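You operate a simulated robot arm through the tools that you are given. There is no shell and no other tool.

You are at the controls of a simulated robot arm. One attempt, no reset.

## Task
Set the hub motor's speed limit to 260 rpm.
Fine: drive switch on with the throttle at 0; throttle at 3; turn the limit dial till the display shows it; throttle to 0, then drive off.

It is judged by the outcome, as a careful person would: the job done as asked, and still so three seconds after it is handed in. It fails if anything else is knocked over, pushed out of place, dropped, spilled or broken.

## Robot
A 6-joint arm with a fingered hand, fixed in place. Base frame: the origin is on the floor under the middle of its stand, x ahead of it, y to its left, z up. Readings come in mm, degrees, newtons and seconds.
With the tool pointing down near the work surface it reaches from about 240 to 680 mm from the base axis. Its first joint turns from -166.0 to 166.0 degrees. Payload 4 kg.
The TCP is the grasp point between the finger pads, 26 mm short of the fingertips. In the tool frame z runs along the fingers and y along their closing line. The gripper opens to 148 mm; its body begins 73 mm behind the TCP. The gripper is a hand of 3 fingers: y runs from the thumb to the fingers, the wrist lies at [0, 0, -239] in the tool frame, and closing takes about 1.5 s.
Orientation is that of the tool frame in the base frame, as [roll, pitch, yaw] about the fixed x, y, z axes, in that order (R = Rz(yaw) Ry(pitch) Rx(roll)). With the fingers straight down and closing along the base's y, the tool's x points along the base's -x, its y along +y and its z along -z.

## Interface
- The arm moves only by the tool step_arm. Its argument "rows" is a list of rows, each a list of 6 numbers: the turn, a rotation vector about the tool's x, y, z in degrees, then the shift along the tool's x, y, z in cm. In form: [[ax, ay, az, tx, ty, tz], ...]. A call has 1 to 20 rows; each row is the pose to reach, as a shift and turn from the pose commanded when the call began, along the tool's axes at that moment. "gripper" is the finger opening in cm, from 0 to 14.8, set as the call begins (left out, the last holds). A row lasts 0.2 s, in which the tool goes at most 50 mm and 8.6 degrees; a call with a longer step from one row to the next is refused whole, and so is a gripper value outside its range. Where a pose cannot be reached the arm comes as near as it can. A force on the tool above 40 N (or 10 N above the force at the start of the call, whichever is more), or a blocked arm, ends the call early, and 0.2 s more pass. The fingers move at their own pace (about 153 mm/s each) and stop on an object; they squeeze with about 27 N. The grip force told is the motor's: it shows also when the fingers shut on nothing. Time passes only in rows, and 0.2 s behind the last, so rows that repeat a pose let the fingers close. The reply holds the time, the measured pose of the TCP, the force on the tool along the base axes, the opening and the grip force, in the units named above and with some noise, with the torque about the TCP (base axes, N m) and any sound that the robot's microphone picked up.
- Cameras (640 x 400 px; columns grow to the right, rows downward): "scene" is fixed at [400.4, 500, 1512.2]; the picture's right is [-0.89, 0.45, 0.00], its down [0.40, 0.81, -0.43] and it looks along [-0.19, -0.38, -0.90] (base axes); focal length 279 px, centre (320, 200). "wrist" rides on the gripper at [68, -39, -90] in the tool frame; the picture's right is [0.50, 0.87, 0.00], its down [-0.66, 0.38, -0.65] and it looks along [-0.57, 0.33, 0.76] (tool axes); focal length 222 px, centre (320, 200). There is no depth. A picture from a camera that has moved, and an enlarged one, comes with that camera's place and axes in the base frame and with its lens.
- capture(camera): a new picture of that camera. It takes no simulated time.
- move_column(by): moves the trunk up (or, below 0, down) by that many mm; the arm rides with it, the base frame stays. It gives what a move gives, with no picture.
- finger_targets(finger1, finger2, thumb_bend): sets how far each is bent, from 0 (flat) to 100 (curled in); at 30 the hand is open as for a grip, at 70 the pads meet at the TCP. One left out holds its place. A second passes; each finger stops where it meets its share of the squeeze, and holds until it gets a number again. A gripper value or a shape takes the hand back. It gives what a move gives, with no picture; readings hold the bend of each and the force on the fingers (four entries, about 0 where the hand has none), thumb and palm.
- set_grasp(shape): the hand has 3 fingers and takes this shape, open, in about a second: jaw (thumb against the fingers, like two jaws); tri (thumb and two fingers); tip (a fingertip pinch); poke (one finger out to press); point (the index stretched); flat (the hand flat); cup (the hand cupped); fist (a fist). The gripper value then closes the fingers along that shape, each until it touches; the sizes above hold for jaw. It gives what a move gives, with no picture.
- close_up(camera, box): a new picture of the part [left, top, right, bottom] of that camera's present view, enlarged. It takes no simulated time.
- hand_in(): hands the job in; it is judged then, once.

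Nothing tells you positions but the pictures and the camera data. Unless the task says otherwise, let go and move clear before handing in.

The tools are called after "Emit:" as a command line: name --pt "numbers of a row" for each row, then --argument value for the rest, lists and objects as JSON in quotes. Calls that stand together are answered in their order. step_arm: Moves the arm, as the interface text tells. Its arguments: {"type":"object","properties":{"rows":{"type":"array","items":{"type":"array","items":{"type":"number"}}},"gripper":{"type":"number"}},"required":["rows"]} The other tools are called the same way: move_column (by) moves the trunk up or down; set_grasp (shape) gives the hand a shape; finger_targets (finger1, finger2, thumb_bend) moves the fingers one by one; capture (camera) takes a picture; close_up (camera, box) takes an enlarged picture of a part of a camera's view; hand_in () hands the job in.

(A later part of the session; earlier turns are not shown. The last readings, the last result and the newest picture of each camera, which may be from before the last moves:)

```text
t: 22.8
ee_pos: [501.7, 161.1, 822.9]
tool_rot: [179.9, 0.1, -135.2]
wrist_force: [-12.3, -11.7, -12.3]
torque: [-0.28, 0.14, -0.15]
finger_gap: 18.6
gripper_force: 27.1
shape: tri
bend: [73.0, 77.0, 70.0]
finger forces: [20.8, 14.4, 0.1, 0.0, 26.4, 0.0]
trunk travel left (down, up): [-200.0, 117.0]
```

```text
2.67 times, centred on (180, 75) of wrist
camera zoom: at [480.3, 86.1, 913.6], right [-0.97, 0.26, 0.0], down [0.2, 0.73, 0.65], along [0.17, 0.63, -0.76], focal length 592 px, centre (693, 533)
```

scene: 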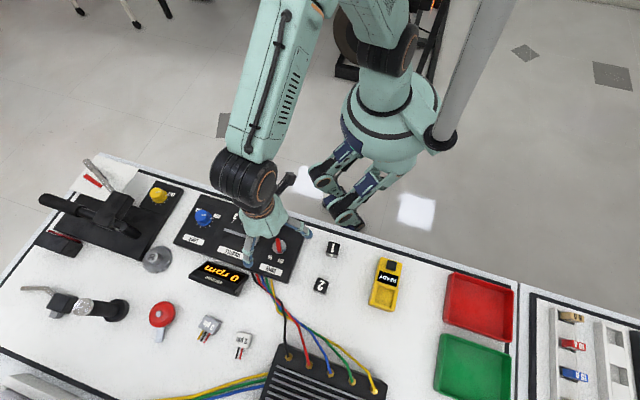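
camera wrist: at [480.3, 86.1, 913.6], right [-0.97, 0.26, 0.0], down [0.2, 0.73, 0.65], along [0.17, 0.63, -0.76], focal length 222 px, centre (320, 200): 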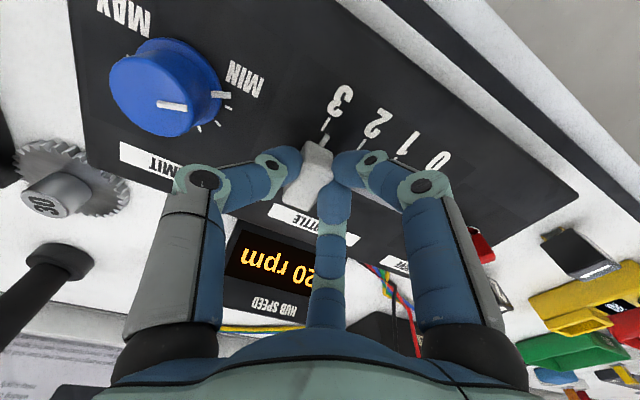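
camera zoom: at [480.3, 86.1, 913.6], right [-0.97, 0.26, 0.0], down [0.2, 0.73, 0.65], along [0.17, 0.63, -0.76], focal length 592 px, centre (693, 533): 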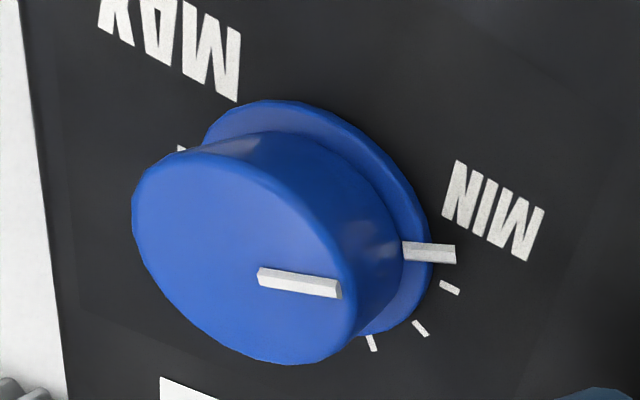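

The pointer is about 5 mm short of the 3 mark. Nudging it the rest of the way.

Emit:
step_arm --pt "0 0 0 0 -0.15 0" --pt "0 0 0 0 -0.3 0" --pt "0 0 0 0 -0.45 0" --pt "0 0 0 0 -0.55 0" --pt "0 0 0 0 -0.55 0"

Emit:
close_up --camera "wrist" --box '[270, 70, 390, 190]'

Emit:
close_up --camera "scene" --box '[160, 170, 340, 305]'

```text
t: 24.0
ee_pos: [503.6, 157.8, 821.6]
tool_rot: [-180.0, 0.0, -135.1]
wrist_force: [-13.5, -9.5, -12.6]
torque: [-0.2, 0.17, -0.11]
finger_gap: 18.7
gripper_force: 26.6
shape: tri
bend: [73.0, 77.0, 70.0]
finger forces: [21.7, 15.2, 0.1, 0.0, 25.1, 0.0]
trunk travel left (down, up): [-200.0, 117.0]
```

```text
3.33 times, centred on (330, 130) of wrist
camera zoom: at [483.6, 82.8, 913.6], right [-0.97, 0.26, 0.0], down [0.2, 0.73, 0.65], along [0.17, 0.63, -0.76], focal length 740 px, centre (287, 433)
```

zoom: 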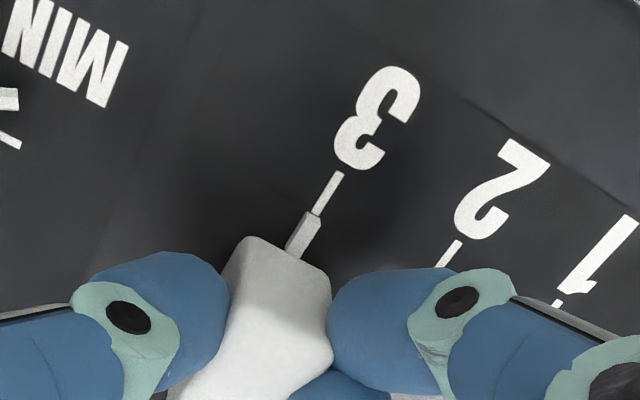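

```text
2.96 times, centred on (250, 238) of scene
camera zoom: at [400.4, 500.0, 1512.2], right [-0.89, 0.45, 0.0], down [0.4, 0.81, -0.43], along [-0.19, -0.38, -0.9], focal length 828 px, centre (527, 89)
```

zoom: 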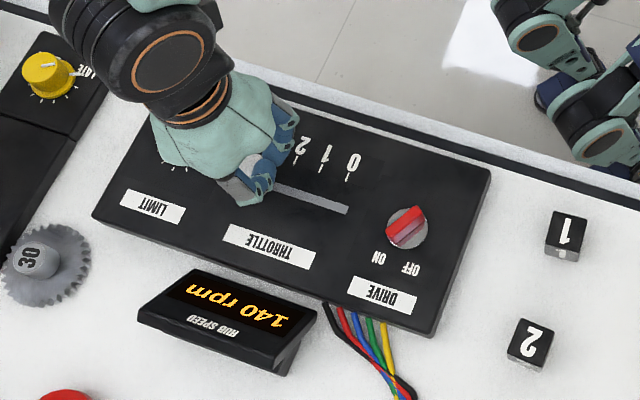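

Emit:
step_arm --pt "0 0 0 0 -0.1 0" --pt "0 0 0 0 -0.15 0" --pt "0 0 0 0 -0.15 0"

Emit:
close_up --camera "wrist" --box '[270, 70, 390, 190]'

Emit:
close_up --camera "scene" --box '[160, 170, 340, 305]'

```text
t: 24.8
ee_pos: [504.9, 156.4, 822.8]
tool_rot: [-179.9, -0.1, -135.0]
wrist_force: [-12.1, -7.1, -16.4]
torque: [-0.1, 0.17, -0.12]
finger_gap: 18.6
gripper_force: 27.0
shape: tri
bend: [73.0, 76.0, 70.0]
finger forces: [21.6, 15.7, 0.0, 0.0, 24.3, 0.0]
trunk travel left (down, up): [-200.0, 117.0]
```

```text
3.33 times, centred on (330, 130) of wrist
camera zoom: at [483.7, 82.4, 913.8], right [-0.97, 0.26, 0.0], down [0.2, 0.73, 0.65], along [0.17, 0.63, -0.76], focal length 740 px, centre (287, 433)
```

zoom: 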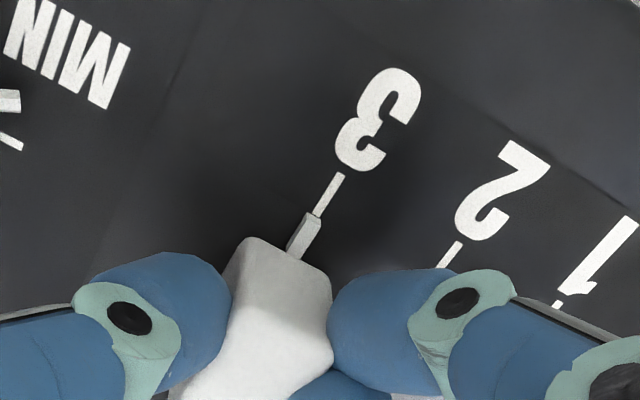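

```text
2.96 times, centred on (250, 238) of scene
camera zoom: at [400.4, 500.0, 1512.2], right [-0.89, 0.45, 0.0], down [0.4, 0.81, -0.43], along [-0.19, -0.38, -0.9], focal length 828 px, centre (527, 89)
```

zoom: 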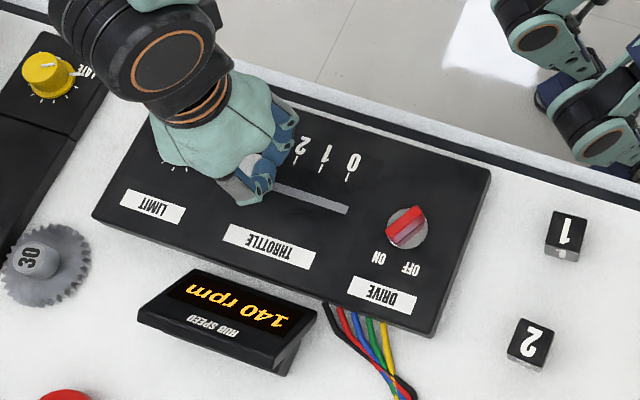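

The slider has hit its stop aligned with 3, and the display shows 140 rpm. Releasing and rising to check that it stays.

Emit:
step_arm --pt "0 0 0 0 0 0" --pt "0 0 0 0 0 0" --pt "0 0 0 0 0 0" --gripper 7

Emit:
step_arm --pt "0 0 0 0 0 -2" --pt "0 0 0 0 0 -5" --pt "0 0 0 0 0 -8" --pt "0 0 0 0 0 -8"

Emit:
capture --camera "wrist"

Emit:
close_up --camera "scene" --box '[160, 170, 340, 305]'

```text
t: 25.6
ee_pos: [505.9, 158.0, 822.1]
tool_rot: [-179.9, 0.1, -135.1]
wrist_force: [0.5, -0.1, -0.1]
torque: [-0.03, 0.01, -0.04]
finger_gap: 69.5
gripper_force: 0.0
shape: tri
bend: [38.0, 38.0, 70.0]
finger forces: [0.1, 0.0, 0.0, 0.1, 0.1, 0.1]
trunk travel left (down, up): [-200.0, 117.0]
```

```text
t: 26.6
ee_pos: [506.2, 158.5, 902.7]
tool_rot: [-180.0, -0.1, -135.0]
wrist_force: [-0.3, 0.9, 0.3]
torque: [-0.03, 0.02, 0.0]
finger_gap: 69.3
gripper_force: 0.0
shape: tri
bend: [38.0, 38.0, 70.0]
finger forces: [0.1, 0.0, 0.0, 0.0, 0.0, 0.0]
trunk travel left (down, up): [-200.0, 117.0]
```

```text
taken
camera wrist: at [484.9, 82.3, 994.9], right [-0.97, 0.26, 0.0], down [0.2, 0.73, 0.65], along [0.17, 0.63, -0.76], focal length 222 px, centre (320, 200)
```

wrist: 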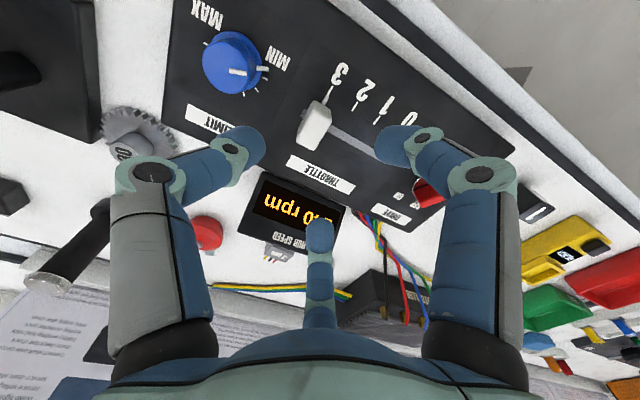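

```text
2.96 times, centred on (250, 238) of scene
camera zoom: at [400.4, 500.0, 1512.2], right [-0.89, 0.45, 0.0], down [0.4, 0.81, -0.43], along [-0.19, -0.38, -0.9], focal length 828 px, centre (527, 89)
```

zoom: 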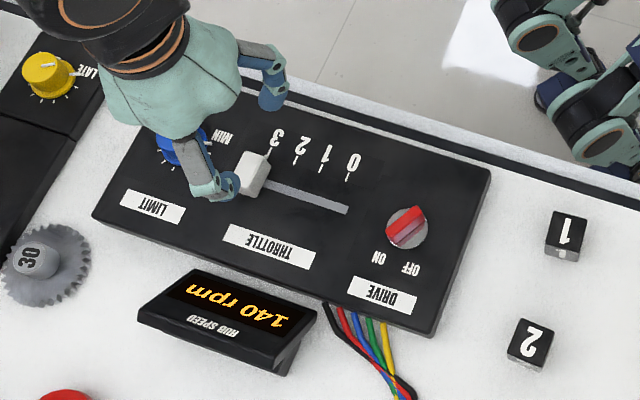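

The throttle stays at 3 with 140 rpm. Now the limit dial: I'll inspect it from here for size, height and scale.

Emit:
close_up --camera "wrist" --box '[170, 0, 310, 130]'

Emit:
close_up --camera "scene" --box '[180, 185, 240, 245]'

```text
3.08 times, centred on (240, 65) of wrist
camera zoom: at [484.9, 82.3, 994.9], right [-0.97, 0.26, 0.0], down [0.2, 0.73, 0.65], along [0.17, 0.63, -0.76], focal length 684 px, centre (566, 615)
```

zoom: 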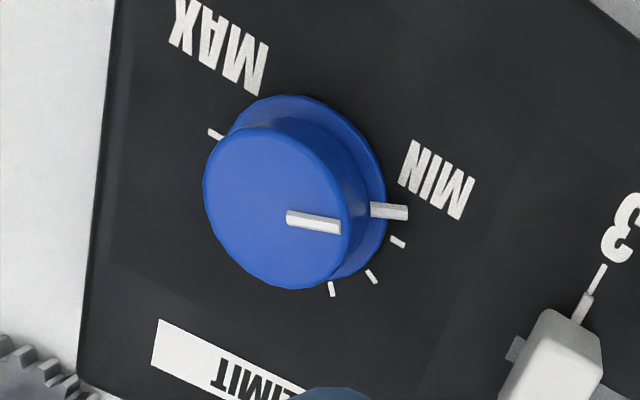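

```text
6.67 times, centred on (210, 215) of scene
camera zoom: at [400.4, 500.0, 1512.2], right [-0.89, 0.45, 0.0], down [0.4, 0.81, -0.43], along [-0.19, -0.38, -0.9], focal length 1862 px, centre (1053, 100)
```

zoom: 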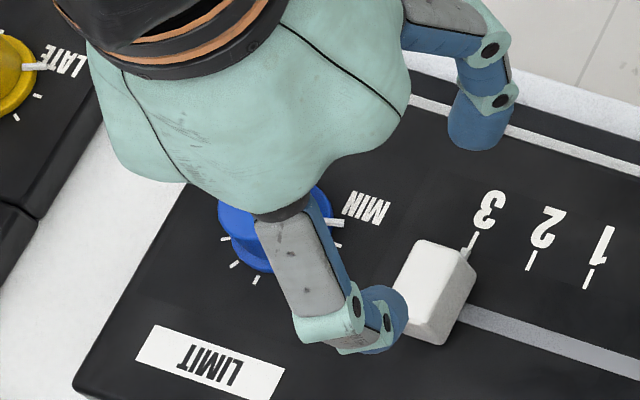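

The dial is a blue cylinder on a flange at about (557, 97). Its pointer is near MIN, and the scale runs clockwise from above through the LIMIT label side to MAX. I'll move the hand over it.

Emit:
step_arm --pt "0 0 -6 0.18 -2 0" --pt "0 0 -12 0.35 -4 0" --pt "0 0 -18 0.53 -6 0" --pt "0 0 -24 0.71 -7.96 0" --pt "0 0 -24 0.71 -7.96 0"

Emit:
capture --camera "wrist"

Emit:
close_up --camera "wrist" --box '[250, 60, 390, 180]'

Emit:
close_up --camera "scene" --box '[130, 170, 310, 305]'

```text
t: 27.8
ee_pos: [556.7, 94.9, 900.4]
tool_rot: [180.0, 0.0, -111.1]
wrist_force: [-0.4, -0.1, -0.4]
torque: [0.0, 0.0, 0.0]
finger_gap: 69.5
gripper_force: 0.1
shape: tri
bend: [38.0, 38.0, 70.0]
finger forces: [0.0, 0.1, 0.1, 0.0, 0.0, 0.0]
trunk travel left (down, up): [-200.0, 117.0]
```

```text
taken
camera wrist: at [568.6, 18.9, 993.0], right [-0.99, -0.16, 0.0], down [-0.12, 0.75, 0.65], along [-0.1, 0.65, -0.76], focal length 222 px, centre (320, 200)
```

wrist: 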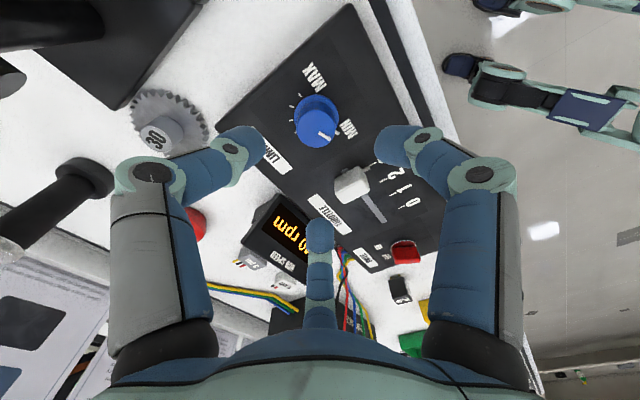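

```text
3.33 times, centred on (320, 120) of wrist
camera zoom: at [568.6, 18.9, 993.0], right [-0.99, -0.16, 0.0], down [-0.12, 0.75, 0.65], along [-0.1, 0.65, -0.76], focal length 740 px, centre (320, 467)
```

zoom: 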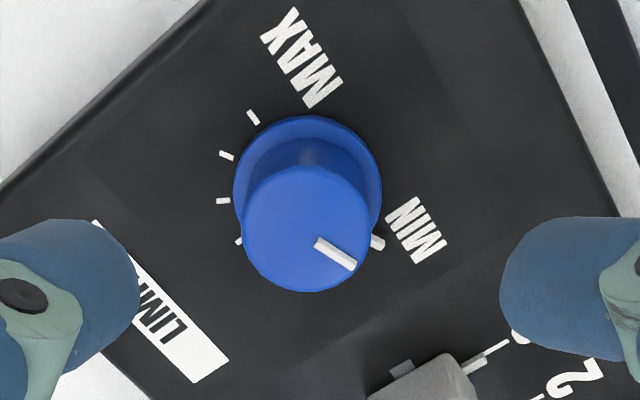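

```text
2.96 times, centred on (220, 238) of scene
camera zoom: at [400.4, 500.0, 1512.2], right [-0.89, 0.45, 0.0], down [0.4, 0.81, -0.43], along [-0.19, -0.38, -0.9], focal length 828 px, centre (616, 89)
```

zoom: 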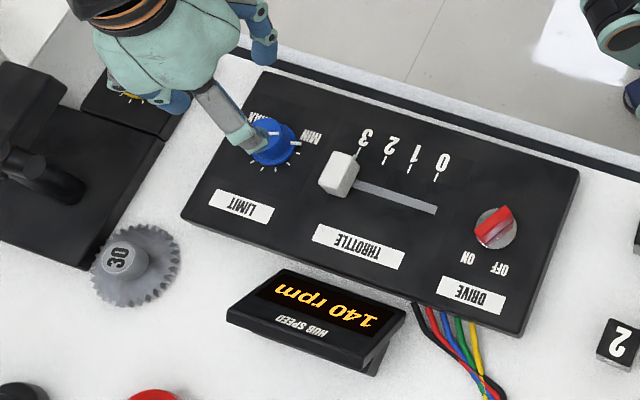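

The dial's cylinder is about 33 mm across, centred near (560, 94.5), with its top near z≈814, a few millimetres from my axis. I'll correct and go partway down to check centring.

Emit:
step_arm --pt "0 0 0 0.05 -0.4 0.5" --pt "0 0 0 0.05 -0.4 3" --pt "0 0 0 0.05 -0.4 5" --pt "0 0 0 0.05 -0.4 5"

Emit:
capture --camera "wrist"

Emit:
close_up --camera "wrist" --box '[220, 80, 420, 230]'

```text
t: 28.8
ee_pos: [560.5, 93.6, 851.2]
tool_rot: [179.9, 0.0, -111.0]
wrist_force: [-0.9, 0.4, 0.0]
torque: [0.02, 0.02, 0.0]
finger_gap: 69.6
gripper_force: 0.1
shape: tri
bend: [38.0, 38.0, 70.0]
finger forces: [0.0, 0.1, 0.1, 0.0, 0.0, 0.1]
trunk travel left (down, up): [-200.0, 117.0]
```

```text
taken
camera wrist: at [571.1, 17.1, 943.2], right [-0.99, -0.15, 0.0], down [-0.12, 0.75, 0.65], along [-0.1, 0.65, -0.76], focal length 222 px, centre (320, 200)
```

wrist: 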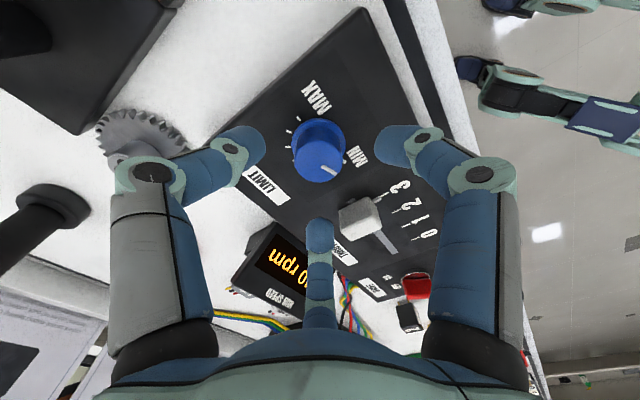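

```text
2.67 times, centred on (320, 155) of wrist
camera zoom: at [571.1, 17.1, 943.2], right [-0.99, -0.15, 0.0], down [-0.12, 0.75, 0.65], along [-0.1, 0.65, -0.76], focal length 592 px, centre (320, 320)
```

zoom: 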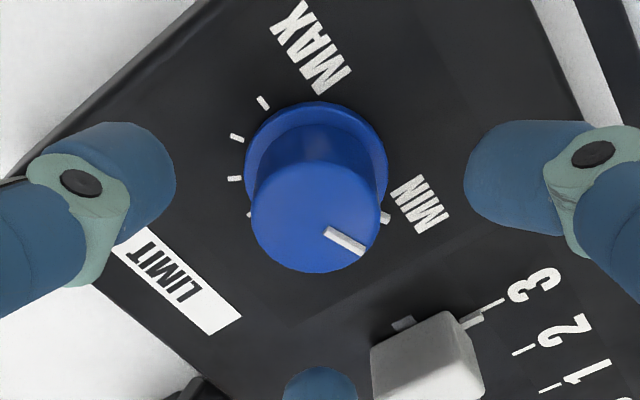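

Centred to within about a millimetre. Lowering to gripping height and closing on the dial.

Emit:
step_arm --pt "0 0 0 0 -0.05 1.0" --pt "0 0 0 0 -0.05 2.0" --pt "0 0 0 0 -0.05 2.5"

Emit:
step_arm --pt "0 0 0 0 0 0" --pt "0 0 0 0 0 0" --pt "0 0 0 0 0 0" --pt "0 0 0 0 0 0" --pt "0 0 0 0 0 0" --gripper 2

Emit:
close_up --camera "wrist" --box '[220, 80, 420, 230]'

Emit:
close_up --camera "scene" --box '[130, 170, 310, 305]'

```text
t: 29.6
ee_pos: [558.6, 93.5, 826.4]
tool_rot: [-179.9, 0.0, -111.1]
wrist_force: [-0.1, -0.2, 0.8]
torque: [-0.04, -0.01, 0.02]
finger_gap: 69.5
gripper_force: 0.2
shape: tri
bend: [38.0, 38.0, 70.0]
finger forces: [0.0, 0.0, 0.0, 0.1, 0.1, 0.0]
trunk travel left (down, up): [-200.0, 117.0]
```

```text
t: 30.8
ee_pos: [558.8, 93.3, 827.3]
tool_rot: [-179.9, 0.0, -111.1]
wrist_force: [-1.0, -0.7, -4.1]
torque: [-0.01, -0.04, -0.04]
finger_gap: 25.9
gripper_force: 27.3
shape: tri
bend: [75.0, 75.0, 70.0]
finger forces: [22.5, 24.7, 0.0, 0.0, 23.9, 0.1]
trunk travel left (down, up): [-200.0, 117.0]
```

```text
2.67 times, centred on (320, 155) of wrist
camera zoom: at [570.5, 16.5, 918.8], right [-0.99, -0.15, 0.0], down [-0.12, 0.75, 0.65], along [-0.1, 0.65, -0.76], focal length 592 px, centre (320, 320)
```

zoom: 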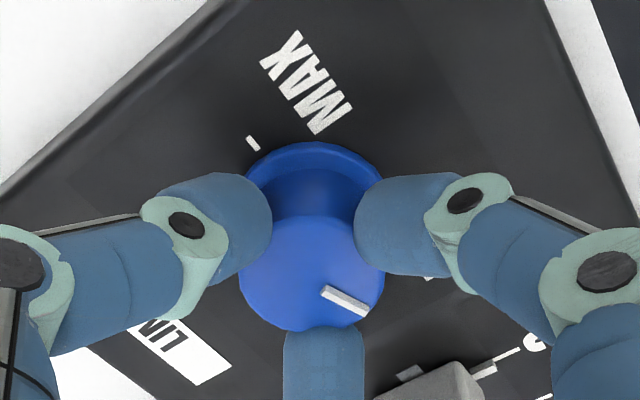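

```text
2.96 times, centred on (220, 238) of scene
camera zoom: at [400.4, 500.0, 1512.2], right [-0.89, 0.45, 0.0], down [0.4, 0.81, -0.43], along [-0.19, -0.38, -0.9], focal length 828 px, centre (616, 89)
```

zoom: 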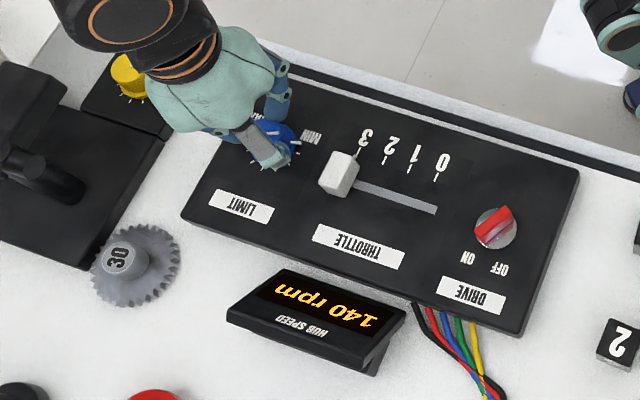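

A balanced three-finger grip, each digit at about 23 N. I'll turn 30° clockwise and see how the reading responds.

Emit:
step_arm --pt "0 0 5 0 0 0" --pt "0 0 10 0 0 0" --pt "0 0 15 0 0 0" --pt "0 0 20 0 0 0" --pt "0 0 25 0 0 0" --pt "0 0 30 0 0 0" --pt "0 0 30 0 0 0"

Emit:
close_up --camera "scene" --box '[130, 170, 310, 305]'

Emit:
close_up --camera "wrist" --box '[220, 80, 420, 230]'

```text
t: 32.4
ee_pos: [559.0, 94.0, 827.4]
tool_rot: [-180.0, -0.1, -141.3]
wrist_force: [-8.1, -1.3, -6.5]
torque: [-0.02, 0.17, 0.07]
finger_gap: 25.3
gripper_force: 27.7
shape: tri
bend: [75.0, 75.0, 70.0]
finger forces: [27.5, 24.1, 0.0, 0.0, 22.5, 0.1]
trunk travel left (down, up): [-200.0, 117.0]
```

```text
2.96 times, centred on (220, 238) of scene
camera zoom: at [400.4, 500.0, 1512.2], right [-0.89, 0.45, 0.0], down [0.4, 0.81, -0.43], along [-0.19, -0.38, -0.9], focal length 828 px, centre (616, 89)
```

zoom: 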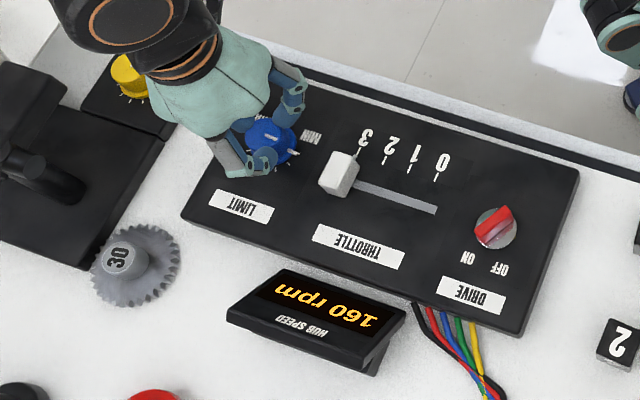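

```text
2.67 times, centred on (320, 155) of wrist
camera zoom: at [530.3, 22.1, 918.9], right [-0.93, 0.36, 0.0], down [0.27, 0.71, 0.65], along [0.24, 0.61, -0.76], focal length 592 px, centre (320, 320)
```

zoom: 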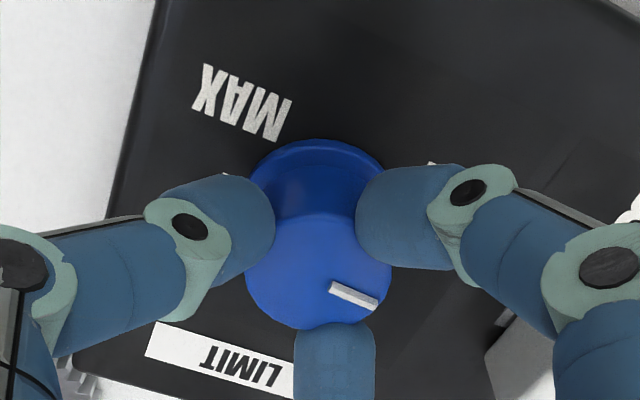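

Emit:
step_arm --pt "0 0 0 0 0 0" --pt "0 0 0 0 0 0" --pt "0 0 0 0 0 0" --pt "0 0 0 0 0 0" --pt "0 0 0 0 0 0"

Emit:
close_up --camera "scene" --box '[130, 170, 310, 305]'

```text
t: 33.6
ee_pos: [560.4, 93.9, 825.8]
tool_rot: [-179.9, 0.0, -141.1]
wrist_force: [-8.4, -0.9, -7.7]
torque: [-0.03, 0.18, 0.0]
finger_gap: 25.3
gripper_force: 27.6
shape: tri
bend: [75.0, 75.0, 70.0]
finger forces: [27.5, 23.9, 0.0, 0.0, 22.4, 0.0]
trunk travel left (down, up): [-200.0, 117.0]
```

```text
2.96 times, centred on (220, 238) of scene
camera zoom: at [400.4, 500.0, 1512.2], right [-0.89, 0.45, 0.0], down [0.4, 0.81, -0.43], along [-0.19, -0.38, -0.9], focal length 828 px, centre (616, 89)
```

zoom: 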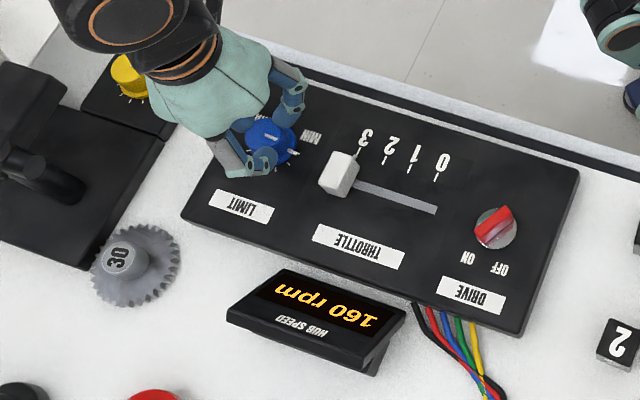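

Steady at 160 rpm, so 30° gives about 20 rpm. I continue clockwise by another 60°.

Emit:
step_arm --pt "0 0 6 0 0 0" --pt "0 0 12 0 0 0" --pt "0 0 18 0 0 0" --pt "0 0 24 0 0 0" --pt "0 0 30 0 0 0" --pt "0 0 36 0 0 0" --pt "0 0 42 0 0 0" --pt "0 0 48 0 0 0" --pt "0 0 54 0 0 0" --pt "0 0 60 0 0 0" --pt "0 0 60 0 0 0"

Emit:
close_up --camera "scene" --box '[130, 170, 310, 305]'

Emit:
close_up --camera "wrist" --box '[220, 80, 420, 230]'

```text
t: 36.0
ee_pos: [559.8, 93.7, 827.3]
tool_rot: [-179.9, 0.1, 158.8]
wrist_force: [-10.3, 8.1, -13.1]
torque: [0.12, 0.29, 0.02]
finger_gap: 24.9
gripper_force: 26.5
shape: tri
bend: [74.0, 75.0, 70.0]
finger forces: [28.8, 22.1, 0.0, 0.0, 24.3, 0.0]
trunk travel left (down, up): [-200.0, 117.0]
```

```text
2.96 times, centred on (220, 238) of scene
camera zoom: at [400.4, 500.0, 1512.2], right [-0.89, 0.45, 0.0], down [0.4, 0.81, -0.43], along [-0.19, -0.38, -0.9], focal length 828 px, centre (616, 89)
```

zoom: 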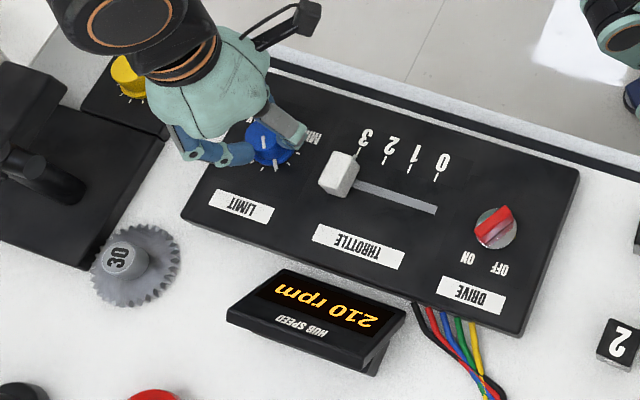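

```text
2.67 times, centred on (320, 155) of wrist
camera zoom: at [482.2, 83.7, 919.2], right [-0.15, 0.99, 0.0], down [0.75, 0.12, 0.65], along [0.65, 0.1, -0.76], focal length 592 px, centre (320, 320)
```

zoom: 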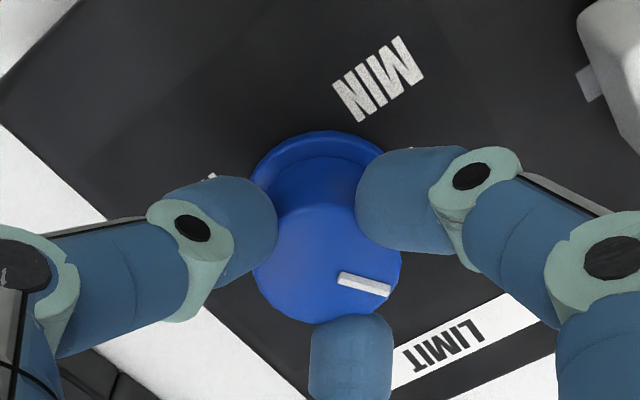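

210 rpm now. Another 40°, then I'll re-read.

Emit:
step_arm --pt "0 0 5 0 0 0" --pt "0 0 10 0 0 0" --pt "0 0 15 0 0 0" --pt "0 0 20 0 0 0" --pt "0 0 25 0 0 0" --pt "0 0 30 0 0 0" --pt "0 0 35 0 0 0" --pt "0 0 40 0 0 0" --pt "0 0 40 0 0 0"

Emit:
close_up --camera "scene" --box '[130, 170, 310, 305]'

Emit:
capture --camera "wrist"

```text
t: 38.0
ee_pos: [560.9, 95.9, 827.0]
tool_rot: [-180.0, 0.0, 118.7]
wrist_force: [-7.7, 10.2, -11.6]
torque: [0.21, 0.31, 0.0]
finger_gap: 24.2
gripper_force: 27.3
shape: tri
bend: [74.0, 75.0, 70.0]
finger forces: [28.4, 19.9, 0.0, 0.1, 27.4, 0.1]
trunk travel left (down, up): [-200.0, 117.0]
```

```text
2.96 times, centred on (220, 238) of scene
camera zoom: at [400.4, 500.0, 1512.2], right [-0.89, 0.45, 0.0], down [0.4, 0.81, -0.43], along [-0.19, -0.38, -0.9], focal length 828 px, centre (616, 89)
```

zoom: 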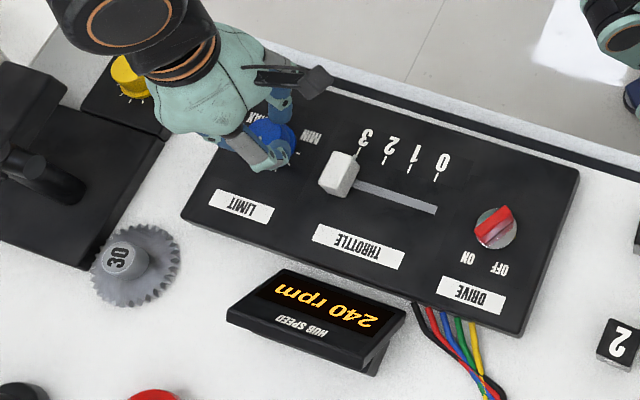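

```text
taken
camera wrist: at [492.9, 135.8, 919.0], right [0.52, 0.86, 0.0], down [0.65, -0.39, 0.65], along [0.56, -0.34, -0.76], focal length 222 px, centre (320, 200)
```

wrist: 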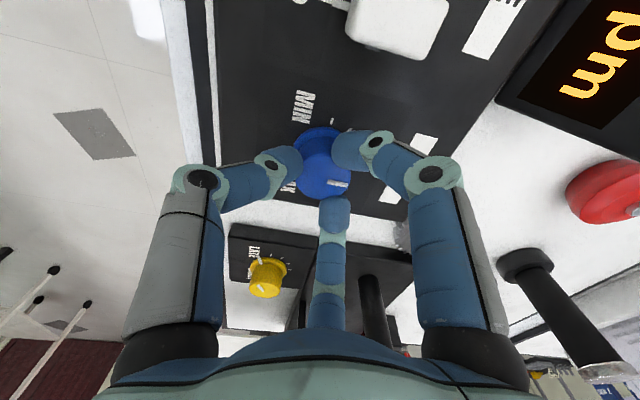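

240 rpm. I'll approach 260 in smaller steps, so I can find the edges of the 260 reading and stop in the middle.

Emit:
step_arm --pt "0 0 5 0 0 0" --pt "0 0 10 0 0 0" --pt "0 0 15 0 0 0" --pt "0 0 15 0 0 0" --pt "0 0 15 0 0 0"

Emit:
close_up --camera "scene" --box '[180, 240, 260, 305]'

Emit:
close_up --camera "wrist" --box '[220, 80, 420, 230]'

```text
t: 39.2
ee_pos: [558.5, 96.2, 827.4]
tool_rot: [180.0, 0.1, 103.9]
wrist_force: [-8.1, 9.4, -9.0]
torque: [0.21, 0.24, -0.01]
finger_gap: 24.5
gripper_force: 27.5
shape: tri
bend: [74.0, 75.0, 70.0]
finger forces: [27.8, 19.2, 0.1, 0.0, 28.4, 0.0]
trunk travel left (down, up): [-200.0, 117.0]
```

```text
6.15 times, centred on (220, 272) of scene
camera zoom: at [400.4, 500.0, 1512.2], right [-0.89, 0.45, 0.0], down [0.4, 0.81, -0.43], along [-0.19, -0.38, -0.9], focal length 1719 px, centre (935, -246)
```

zoom: 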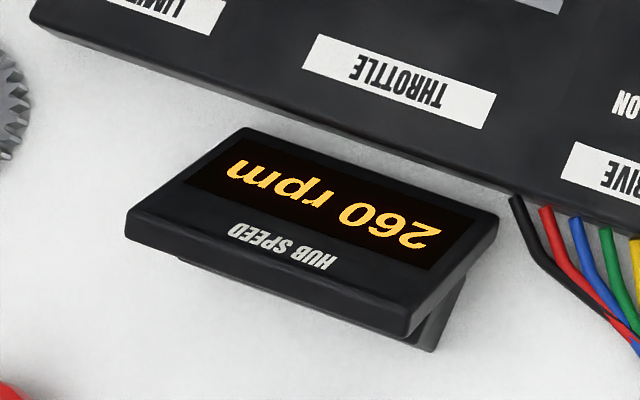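

```text
2.67 times, centred on (320, 155) of wrist
camera zoom: at [505.6, 151.7, 918.9], right [0.72, 0.69, 0.0], down [0.52, -0.54, 0.65], along [0.45, -0.47, -0.76], focal length 592 px, centre (320, 320)
```

zoom: 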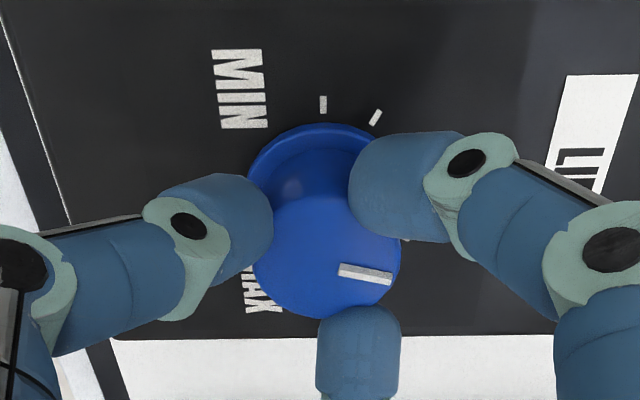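

Display reads 260. I'll nudge +3° to see how far I am from the next value.

Emit:
step_arm --pt "0 0 1.5 0 0 0" --pt "0 0 3 0 0 0" --pt "0 0 3 0 0 0" --pt "0 0 3 0 0 0"

Emit:
close_up --camera "scene" --box '[180, 240, 260, 305]'

```text
t: 40.2
ee_pos: [561.1, 95.4, 826.2]
tool_rot: [-180.0, 0.1, 100.8]
wrist_force: [-7.1, 13.0, -8.8]
torque: [0.27, 0.26, 0.02]
finger_gap: 24.4
gripper_force: 27.2
shape: tri
bend: [74.0, 75.0, 70.0]
finger forces: [28.5, 19.2, 0.1, 0.0, 28.7, 0.0]
trunk travel left (down, up): [-200.0, 117.0]
```

```text
6.15 times, centred on (220, 272) of scene
camera zoom: at [400.4, 500.0, 1512.2], right [-0.89, 0.45, 0.0], down [0.4, 0.81, -0.43], along [-0.19, -0.38, -0.9], focal length 1719 px, centre (935, -246)
```

zoom: 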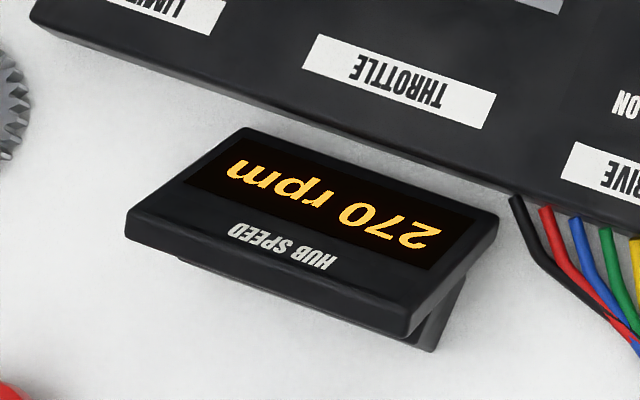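

That crossed to 270. Going back about 6.5° should put it near the middle of the 260 band.

Emit:
step_arm --pt "0 0 -2 0 0 0" --pt "0 0 -4 0 0 0" --pt "0 0 -6 0 0 0" --pt "0 0 -6 0 0 0" --pt "0 0 -6 0 0 0"

Emit:
close_up --camera "scene" --box '[180, 240, 260, 305]'

Emit:
close_up --camera "wrist" --box '[220, 80, 420, 230]'

```text
t: 41.4
ee_pos: [561.2, 94.4, 827.9]
tool_rot: [180.0, 0.1, 106.9]
wrist_force: [-5.7, 14.6, -7.7]
torque: [0.34, 0.23, 0.04]
finger_gap: 24.2
gripper_force: 27.1
shape: tri
bend: [74.0, 75.0, 70.0]
finger forces: [29.7, 19.7, 0.1, 0.1, 26.8, 0.1]
trunk travel left (down, up): [-200.0, 117.0]
```

```text
6.15 times, centred on (220, 272) of scene
camera zoom: at [400.4, 500.0, 1512.2], right [-0.89, 0.45, 0.0], down [0.4, 0.81, -0.43], along [-0.19, -0.38, -0.9], focal length 1719 px, centre (935, -246)
```

zoom: 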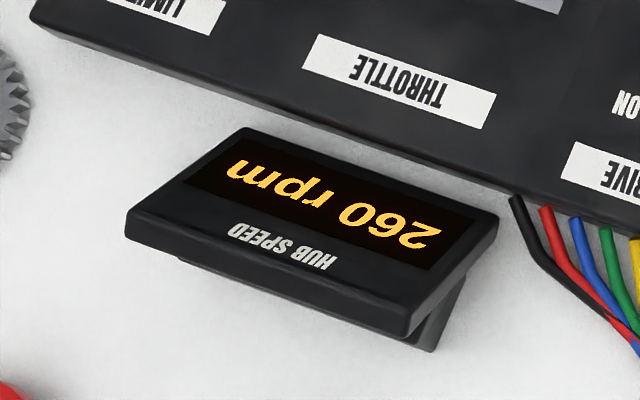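

```text
2.67 times, centred on (320, 155) of wrist
camera zoom: at [502.9, 148.3, 918.8], right [0.68, 0.73, 0.0], down [0.55, -0.52, 0.65], along [0.48, -0.45, -0.76], focal length 592 px, centre (320, 320)
```

zoom: 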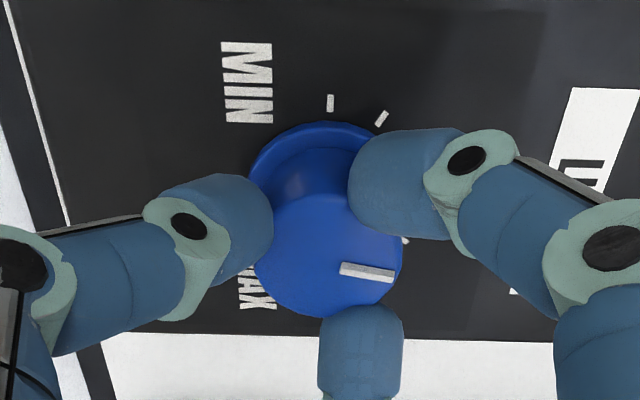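

260 again. I'll probe the lower edge too, so I can centre it.

Emit:
step_arm --pt "0 0 -1.5 0 0 0" --pt "0 0 -3 0 0 0" --pt "0 0 -3 0 0 0" --pt "0 0 -3 0 0 0"

Emit:
close_up --camera "scene" --box '[180, 240, 260, 305]'

```text
t: 42.4
ee_pos: [560.8, 95.2, 827.5]
tool_rot: [180.0, 0.1, 109.9]
wrist_force: [-3.7, 12.4, -8.7]
torque: [0.28, 0.17, 0.0]
finger_gap: 24.2
gripper_force: 27.0
shape: tri
bend: [74.0, 75.0, 70.0]
finger forces: [28.6, 20.4, 0.0, 0.0, 25.8, 0.0]
trunk travel left (down, up): [-200.0, 117.0]
```

```text
6.15 times, centred on (220, 272) of scene
camera zoom: at [400.4, 500.0, 1512.2], right [-0.89, 0.45, 0.0], down [0.4, 0.81, -0.43], along [-0.19, -0.38, -0.9], focal length 1719 px, centre (935, -246)
```

zoom: 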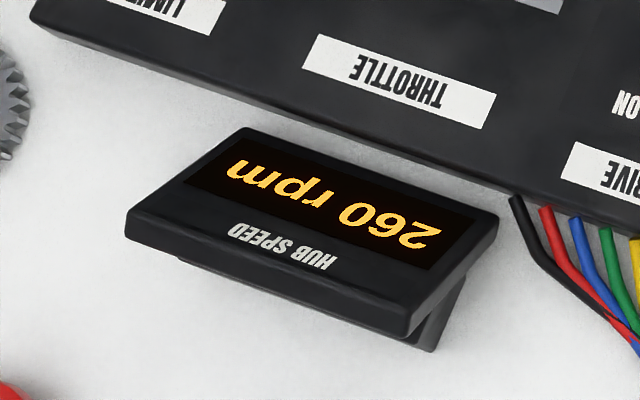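

Emit:
step_arm --pt "0 0 -1.5 0 0 0" --pt "0 0 -3 0 0 0" --pt "0 0 -3 0 0 0" --pt "0 0 -3 0 0 0"

Emit:
close_up --camera "scene" --box '[180, 240, 260, 305]'

Emit:
close_up --camera "wrist" --box '[220, 80, 420, 230]'

```text
t: 43.4
ee_pos: [560.7, 94.2, 827.7]
tool_rot: [-179.9, 0.0, 112.9]
wrist_force: [-6.0, 4.7, -13.9]
torque: [0.04, 0.2, 0.0]
finger_gap: 24.3
gripper_force: 26.3
shape: tri
bend: [74.0, 75.0, 70.0]
finger forces: [25.7, 19.7, 0.1, 0.0, 27.7, 0.0]
trunk travel left (down, up): [-200.0, 117.0]
```

```text
6.15 times, centred on (220, 272) of scene
camera zoom: at [400.4, 500.0, 1512.2], right [-0.89, 0.45, 0.0], down [0.4, 0.81, -0.43], along [-0.19, -0.38, -0.9], focal length 1719 px, centre (935, -246)
```

zoom: 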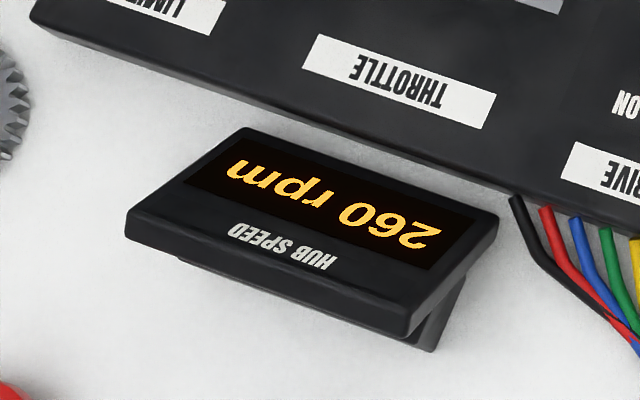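

```text
2.67 times, centred on (320, 155) of wrist
camera zoom: at [498.0, 142.7, 919.3], right [0.6, 0.8, 0.0], down [0.6, -0.46, 0.65], along [0.52, -0.4, -0.76], focal length 592 px, centre (320, 320)
```

zoom: 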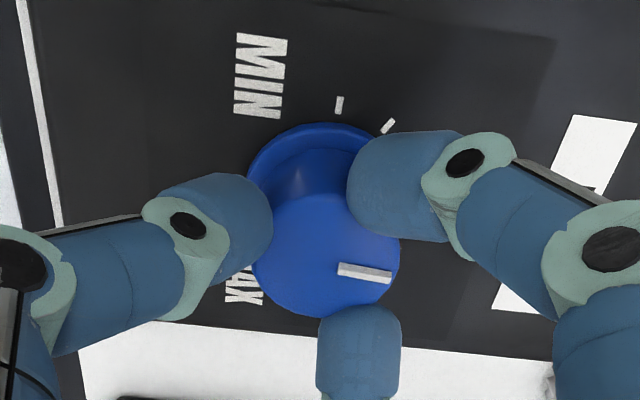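

Emit:
step_arm --pt "0 0 -1 0 0 0" --pt "0 0 -2 0 0 0" --pt "0 0 -2 0 0 0" --pt "0 0 -2 0 0 0"

Emit:
close_up --camera "scene" --box '[180, 240, 260, 305]'

Emit:
close_up --camera "wrist" --box '[220, 80, 420, 230]'

```text
t: 44.4
ee_pos: [562.2, 95.2, 827.8]
tool_rot: [-180.0, 0.0, 114.9]
wrist_force: [-6.4, 4.1, -13.5]
torque: [0.06, 0.19, 0.05]
finger_gap: 24.4
gripper_force: 26.9
shape: tri
bend: [74.0, 75.0, 70.0]
finger forces: [25.3, 19.7, 0.0, 0.1, 28.0, 0.0]
trunk travel left (down, up): [-200.0, 117.0]
```

```text
6.15 times, centred on (220, 272) of scene
camera zoom: at [400.4, 500.0, 1512.2], right [-0.89, 0.45, 0.0], down [0.4, 0.81, -0.43], along [-0.19, -0.38, -0.9], focal length 1719 px, centre (935, -246)
```

zoom: 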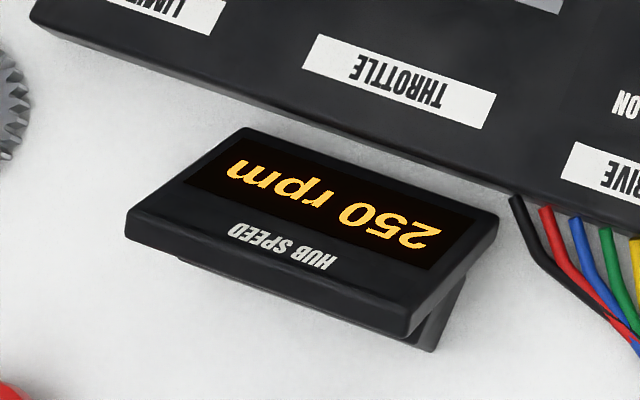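

```text
2.67 times, centred on (320, 155) of wrist
camera zoom: at [496.5, 140.5, 919.4], right [0.57, 0.82, 0.0], down [0.62, -0.43, 0.65], along [0.53, -0.38, -0.76], focal length 592 px, centre (320, 320)
```

zoom: 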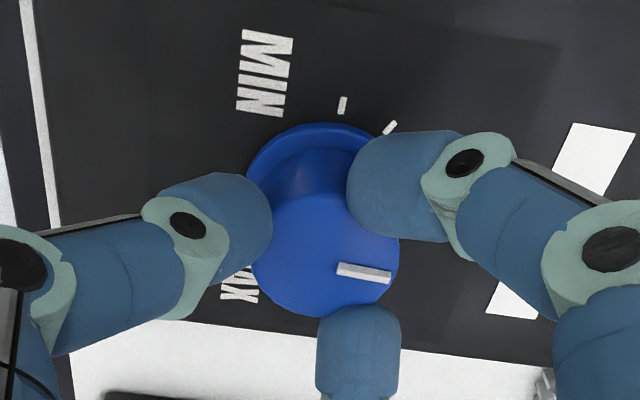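

The lower edge is found: it just tipped to 250. Now I'll come forward in small steps until 260 returns, then add half a band.

Emit:
step_arm --pt "0 0 1 0 0 0" --pt "0 0 2 0 0 0" --pt "0 0 3 0 0 0" --pt "0 0 3 0 0 0" --pt "0 0 3 0 0 0"

Emit:
close_up --camera "scene" --box '[180, 240, 260, 305]'

```text
t: 45.6
ee_pos: [561.1, 95.8, 826.8]
tool_rot: [179.9, 0.0, 111.8]
wrist_force: [-9.8, 5.4, -10.0]
torque: [0.11, 0.23, -0.01]
finger_gap: 24.3
gripper_force: 26.8
shape: tri
bend: [74.0, 75.0, 70.0]
finger forces: [26.2, 19.2, 0.0, 0.0, 28.8, 0.0]
trunk travel left (down, up): [-200.0, 117.0]
```

```text
6.15 times, centred on (220, 272) of scene
camera zoom: at [400.4, 500.0, 1512.2], right [-0.89, 0.45, 0.0], down [0.4, 0.81, -0.43], along [-0.19, -0.38, -0.9], focal length 1719 px, centre (935, -246)
```

zoom: 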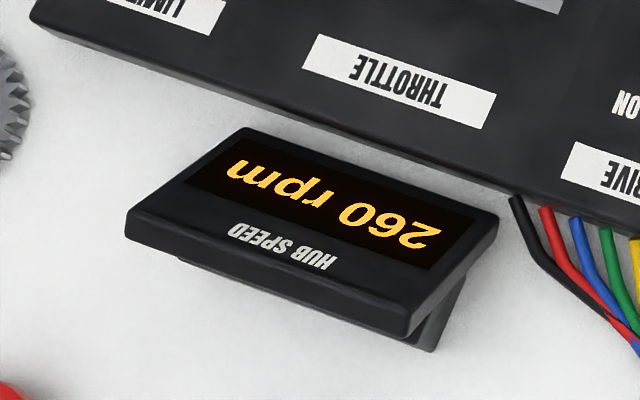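

260 is back at yaw ≈112°, so the 260 band spans about 113.5° to 102.5°. Adding 4° centres it; then I release and rise.

Emit:
step_arm --pt "0 0 1 0 0 0" --pt "0 0 2 0 0 0" --pt "0 0 3 0 0 0" --pt "0 0 4 0 0 0" --pt "0 0 4 0 0 0"

Emit:
step_arm --pt "0 0 0 0 0 0" --pt "0 0 0 0 0 0" --pt "0 0 0 0 0 0" --gripper 7

Emit:
close_up --camera "scene" --box '[180, 240, 260, 305]'

Emit:
close_up --camera "wrist" --box '[220, 80, 420, 230]'

```text
t: 46.8
ee_pos: [561.4, 94.9, 827.8]
tool_rot: [-180.0, 0.0, 108.0]
wrist_force: [-9.7, 9.2, -6.1]
torque: [0.19, 0.3, -0.01]
finger_gap: 24.3
gripper_force: 26.9
shape: tri
bend: [74.0, 75.0, 70.0]
finger forces: [27.2, 18.9, 0.1, 0.0, 29.5, 0.0]
trunk travel left (down, up): [-200.0, 117.0]
```

```text
t: 47.6
ee_pos: [562.7, 92.9, 827.3]
tool_rot: [179.8, 0.0, 107.8]
wrist_force: [-0.5, 0.0, -0.6]
torque: [0.02, 0.0, 0.02]
finger_gap: 69.5
gripper_force: 0.0
shape: tri
bend: [38.0, 38.0, 70.0]
finger forces: [0.1, 0.0, 0.1, 0.1, 0.1, 0.1]
trunk travel left (down, up): [-200.0, 117.0]
```

```text
6.15 times, centred on (220, 272) of scene
camera zoom: at [400.4, 500.0, 1512.2], right [-0.89, 0.45, 0.0], down [0.4, 0.81, -0.43], along [-0.19, -0.38, -0.9], focal length 1719 px, centre (935, -246)
```

zoom: 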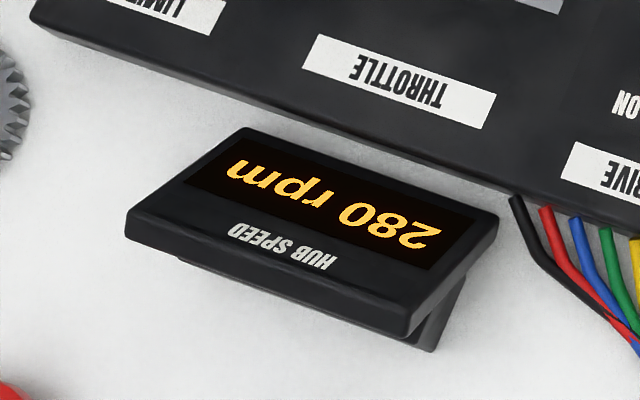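

```text
2.67 times, centred on (320, 155) of wrist
camera zoom: at [503.2, 146.5, 919.0], right [0.67, 0.74, 0.0], down [0.56, -0.51, 0.65], along [0.49, -0.44, -0.76], focal length 592 px, centre (320, 320)
```

zoom: 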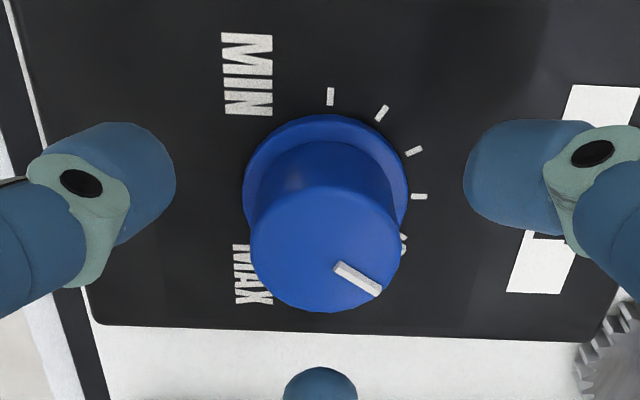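

Releasing kicked the dial to 280: my grip was about 4 mm off its axis, so the fingers were wound up. I'll recentre the hand on the dial, regrip and turn back about 20°, then open gradually.

Emit:
step_arm --pt "0 0 0 0.2 -0.05 0" --pt "0 0 0 0.4 -0.1 0" --pt "0 0 0 0.4 -0.1 0"

Emit:
close_up --camera "wrist" --box '[220, 80, 420, 230]'

Emit:
close_up --camera "scene" --box '[130, 170, 310, 305]'

```text
t: 48.4
ee_pos: [560.0, 98.0, 826.8]
tool_rot: [-180.0, 0.1, 107.9]
wrist_force: [0.6, -0.6, 0.3]
torque: [0.03, -0.02, 0.01]
finger_gap: 69.6
gripper_force: 0.1
shape: tri
bend: [38.0, 38.0, 70.0]
finger forces: [0.0, 0.0, 0.0, 0.0, 0.0, 0.0]
trunk travel left (down, up): [-200.0, 117.0]
```

```text
2.67 times, centred on (320, 155) of wrist
camera zoom: at [500.3, 149.9, 918.8], right [0.67, 0.74, 0.0], down [0.56, -0.51, 0.65], along [0.49, -0.44, -0.76], focal length 592 px, centre (320, 320)
```

zoom: 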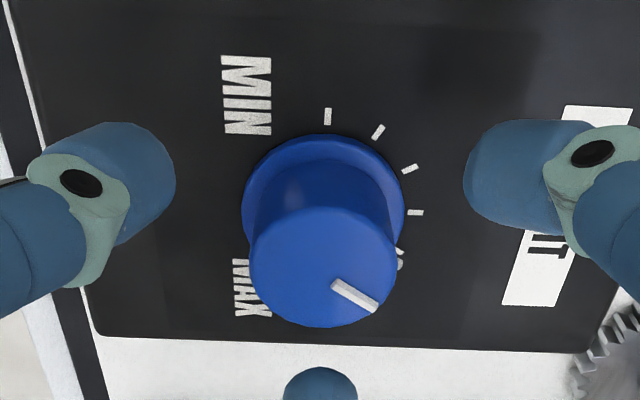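

```text
2.96 times, centred on (220, 238) of scene
camera zoom: at [400.4, 500.0, 1512.2], right [-0.89, 0.45, 0.0], down [0.4, 0.81, -0.43], along [-0.19, -0.38, -0.9], focal length 828 px, centre (616, 89)
```

zoom: 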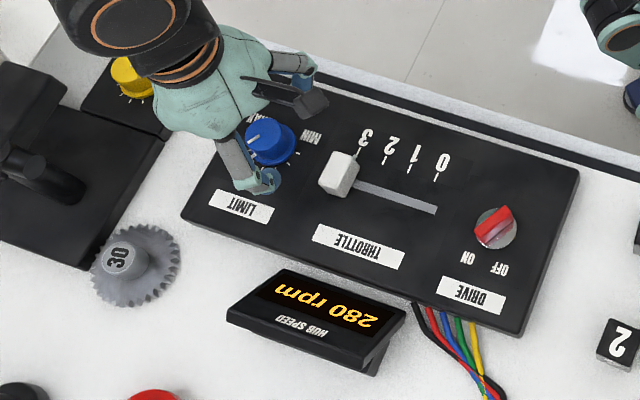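

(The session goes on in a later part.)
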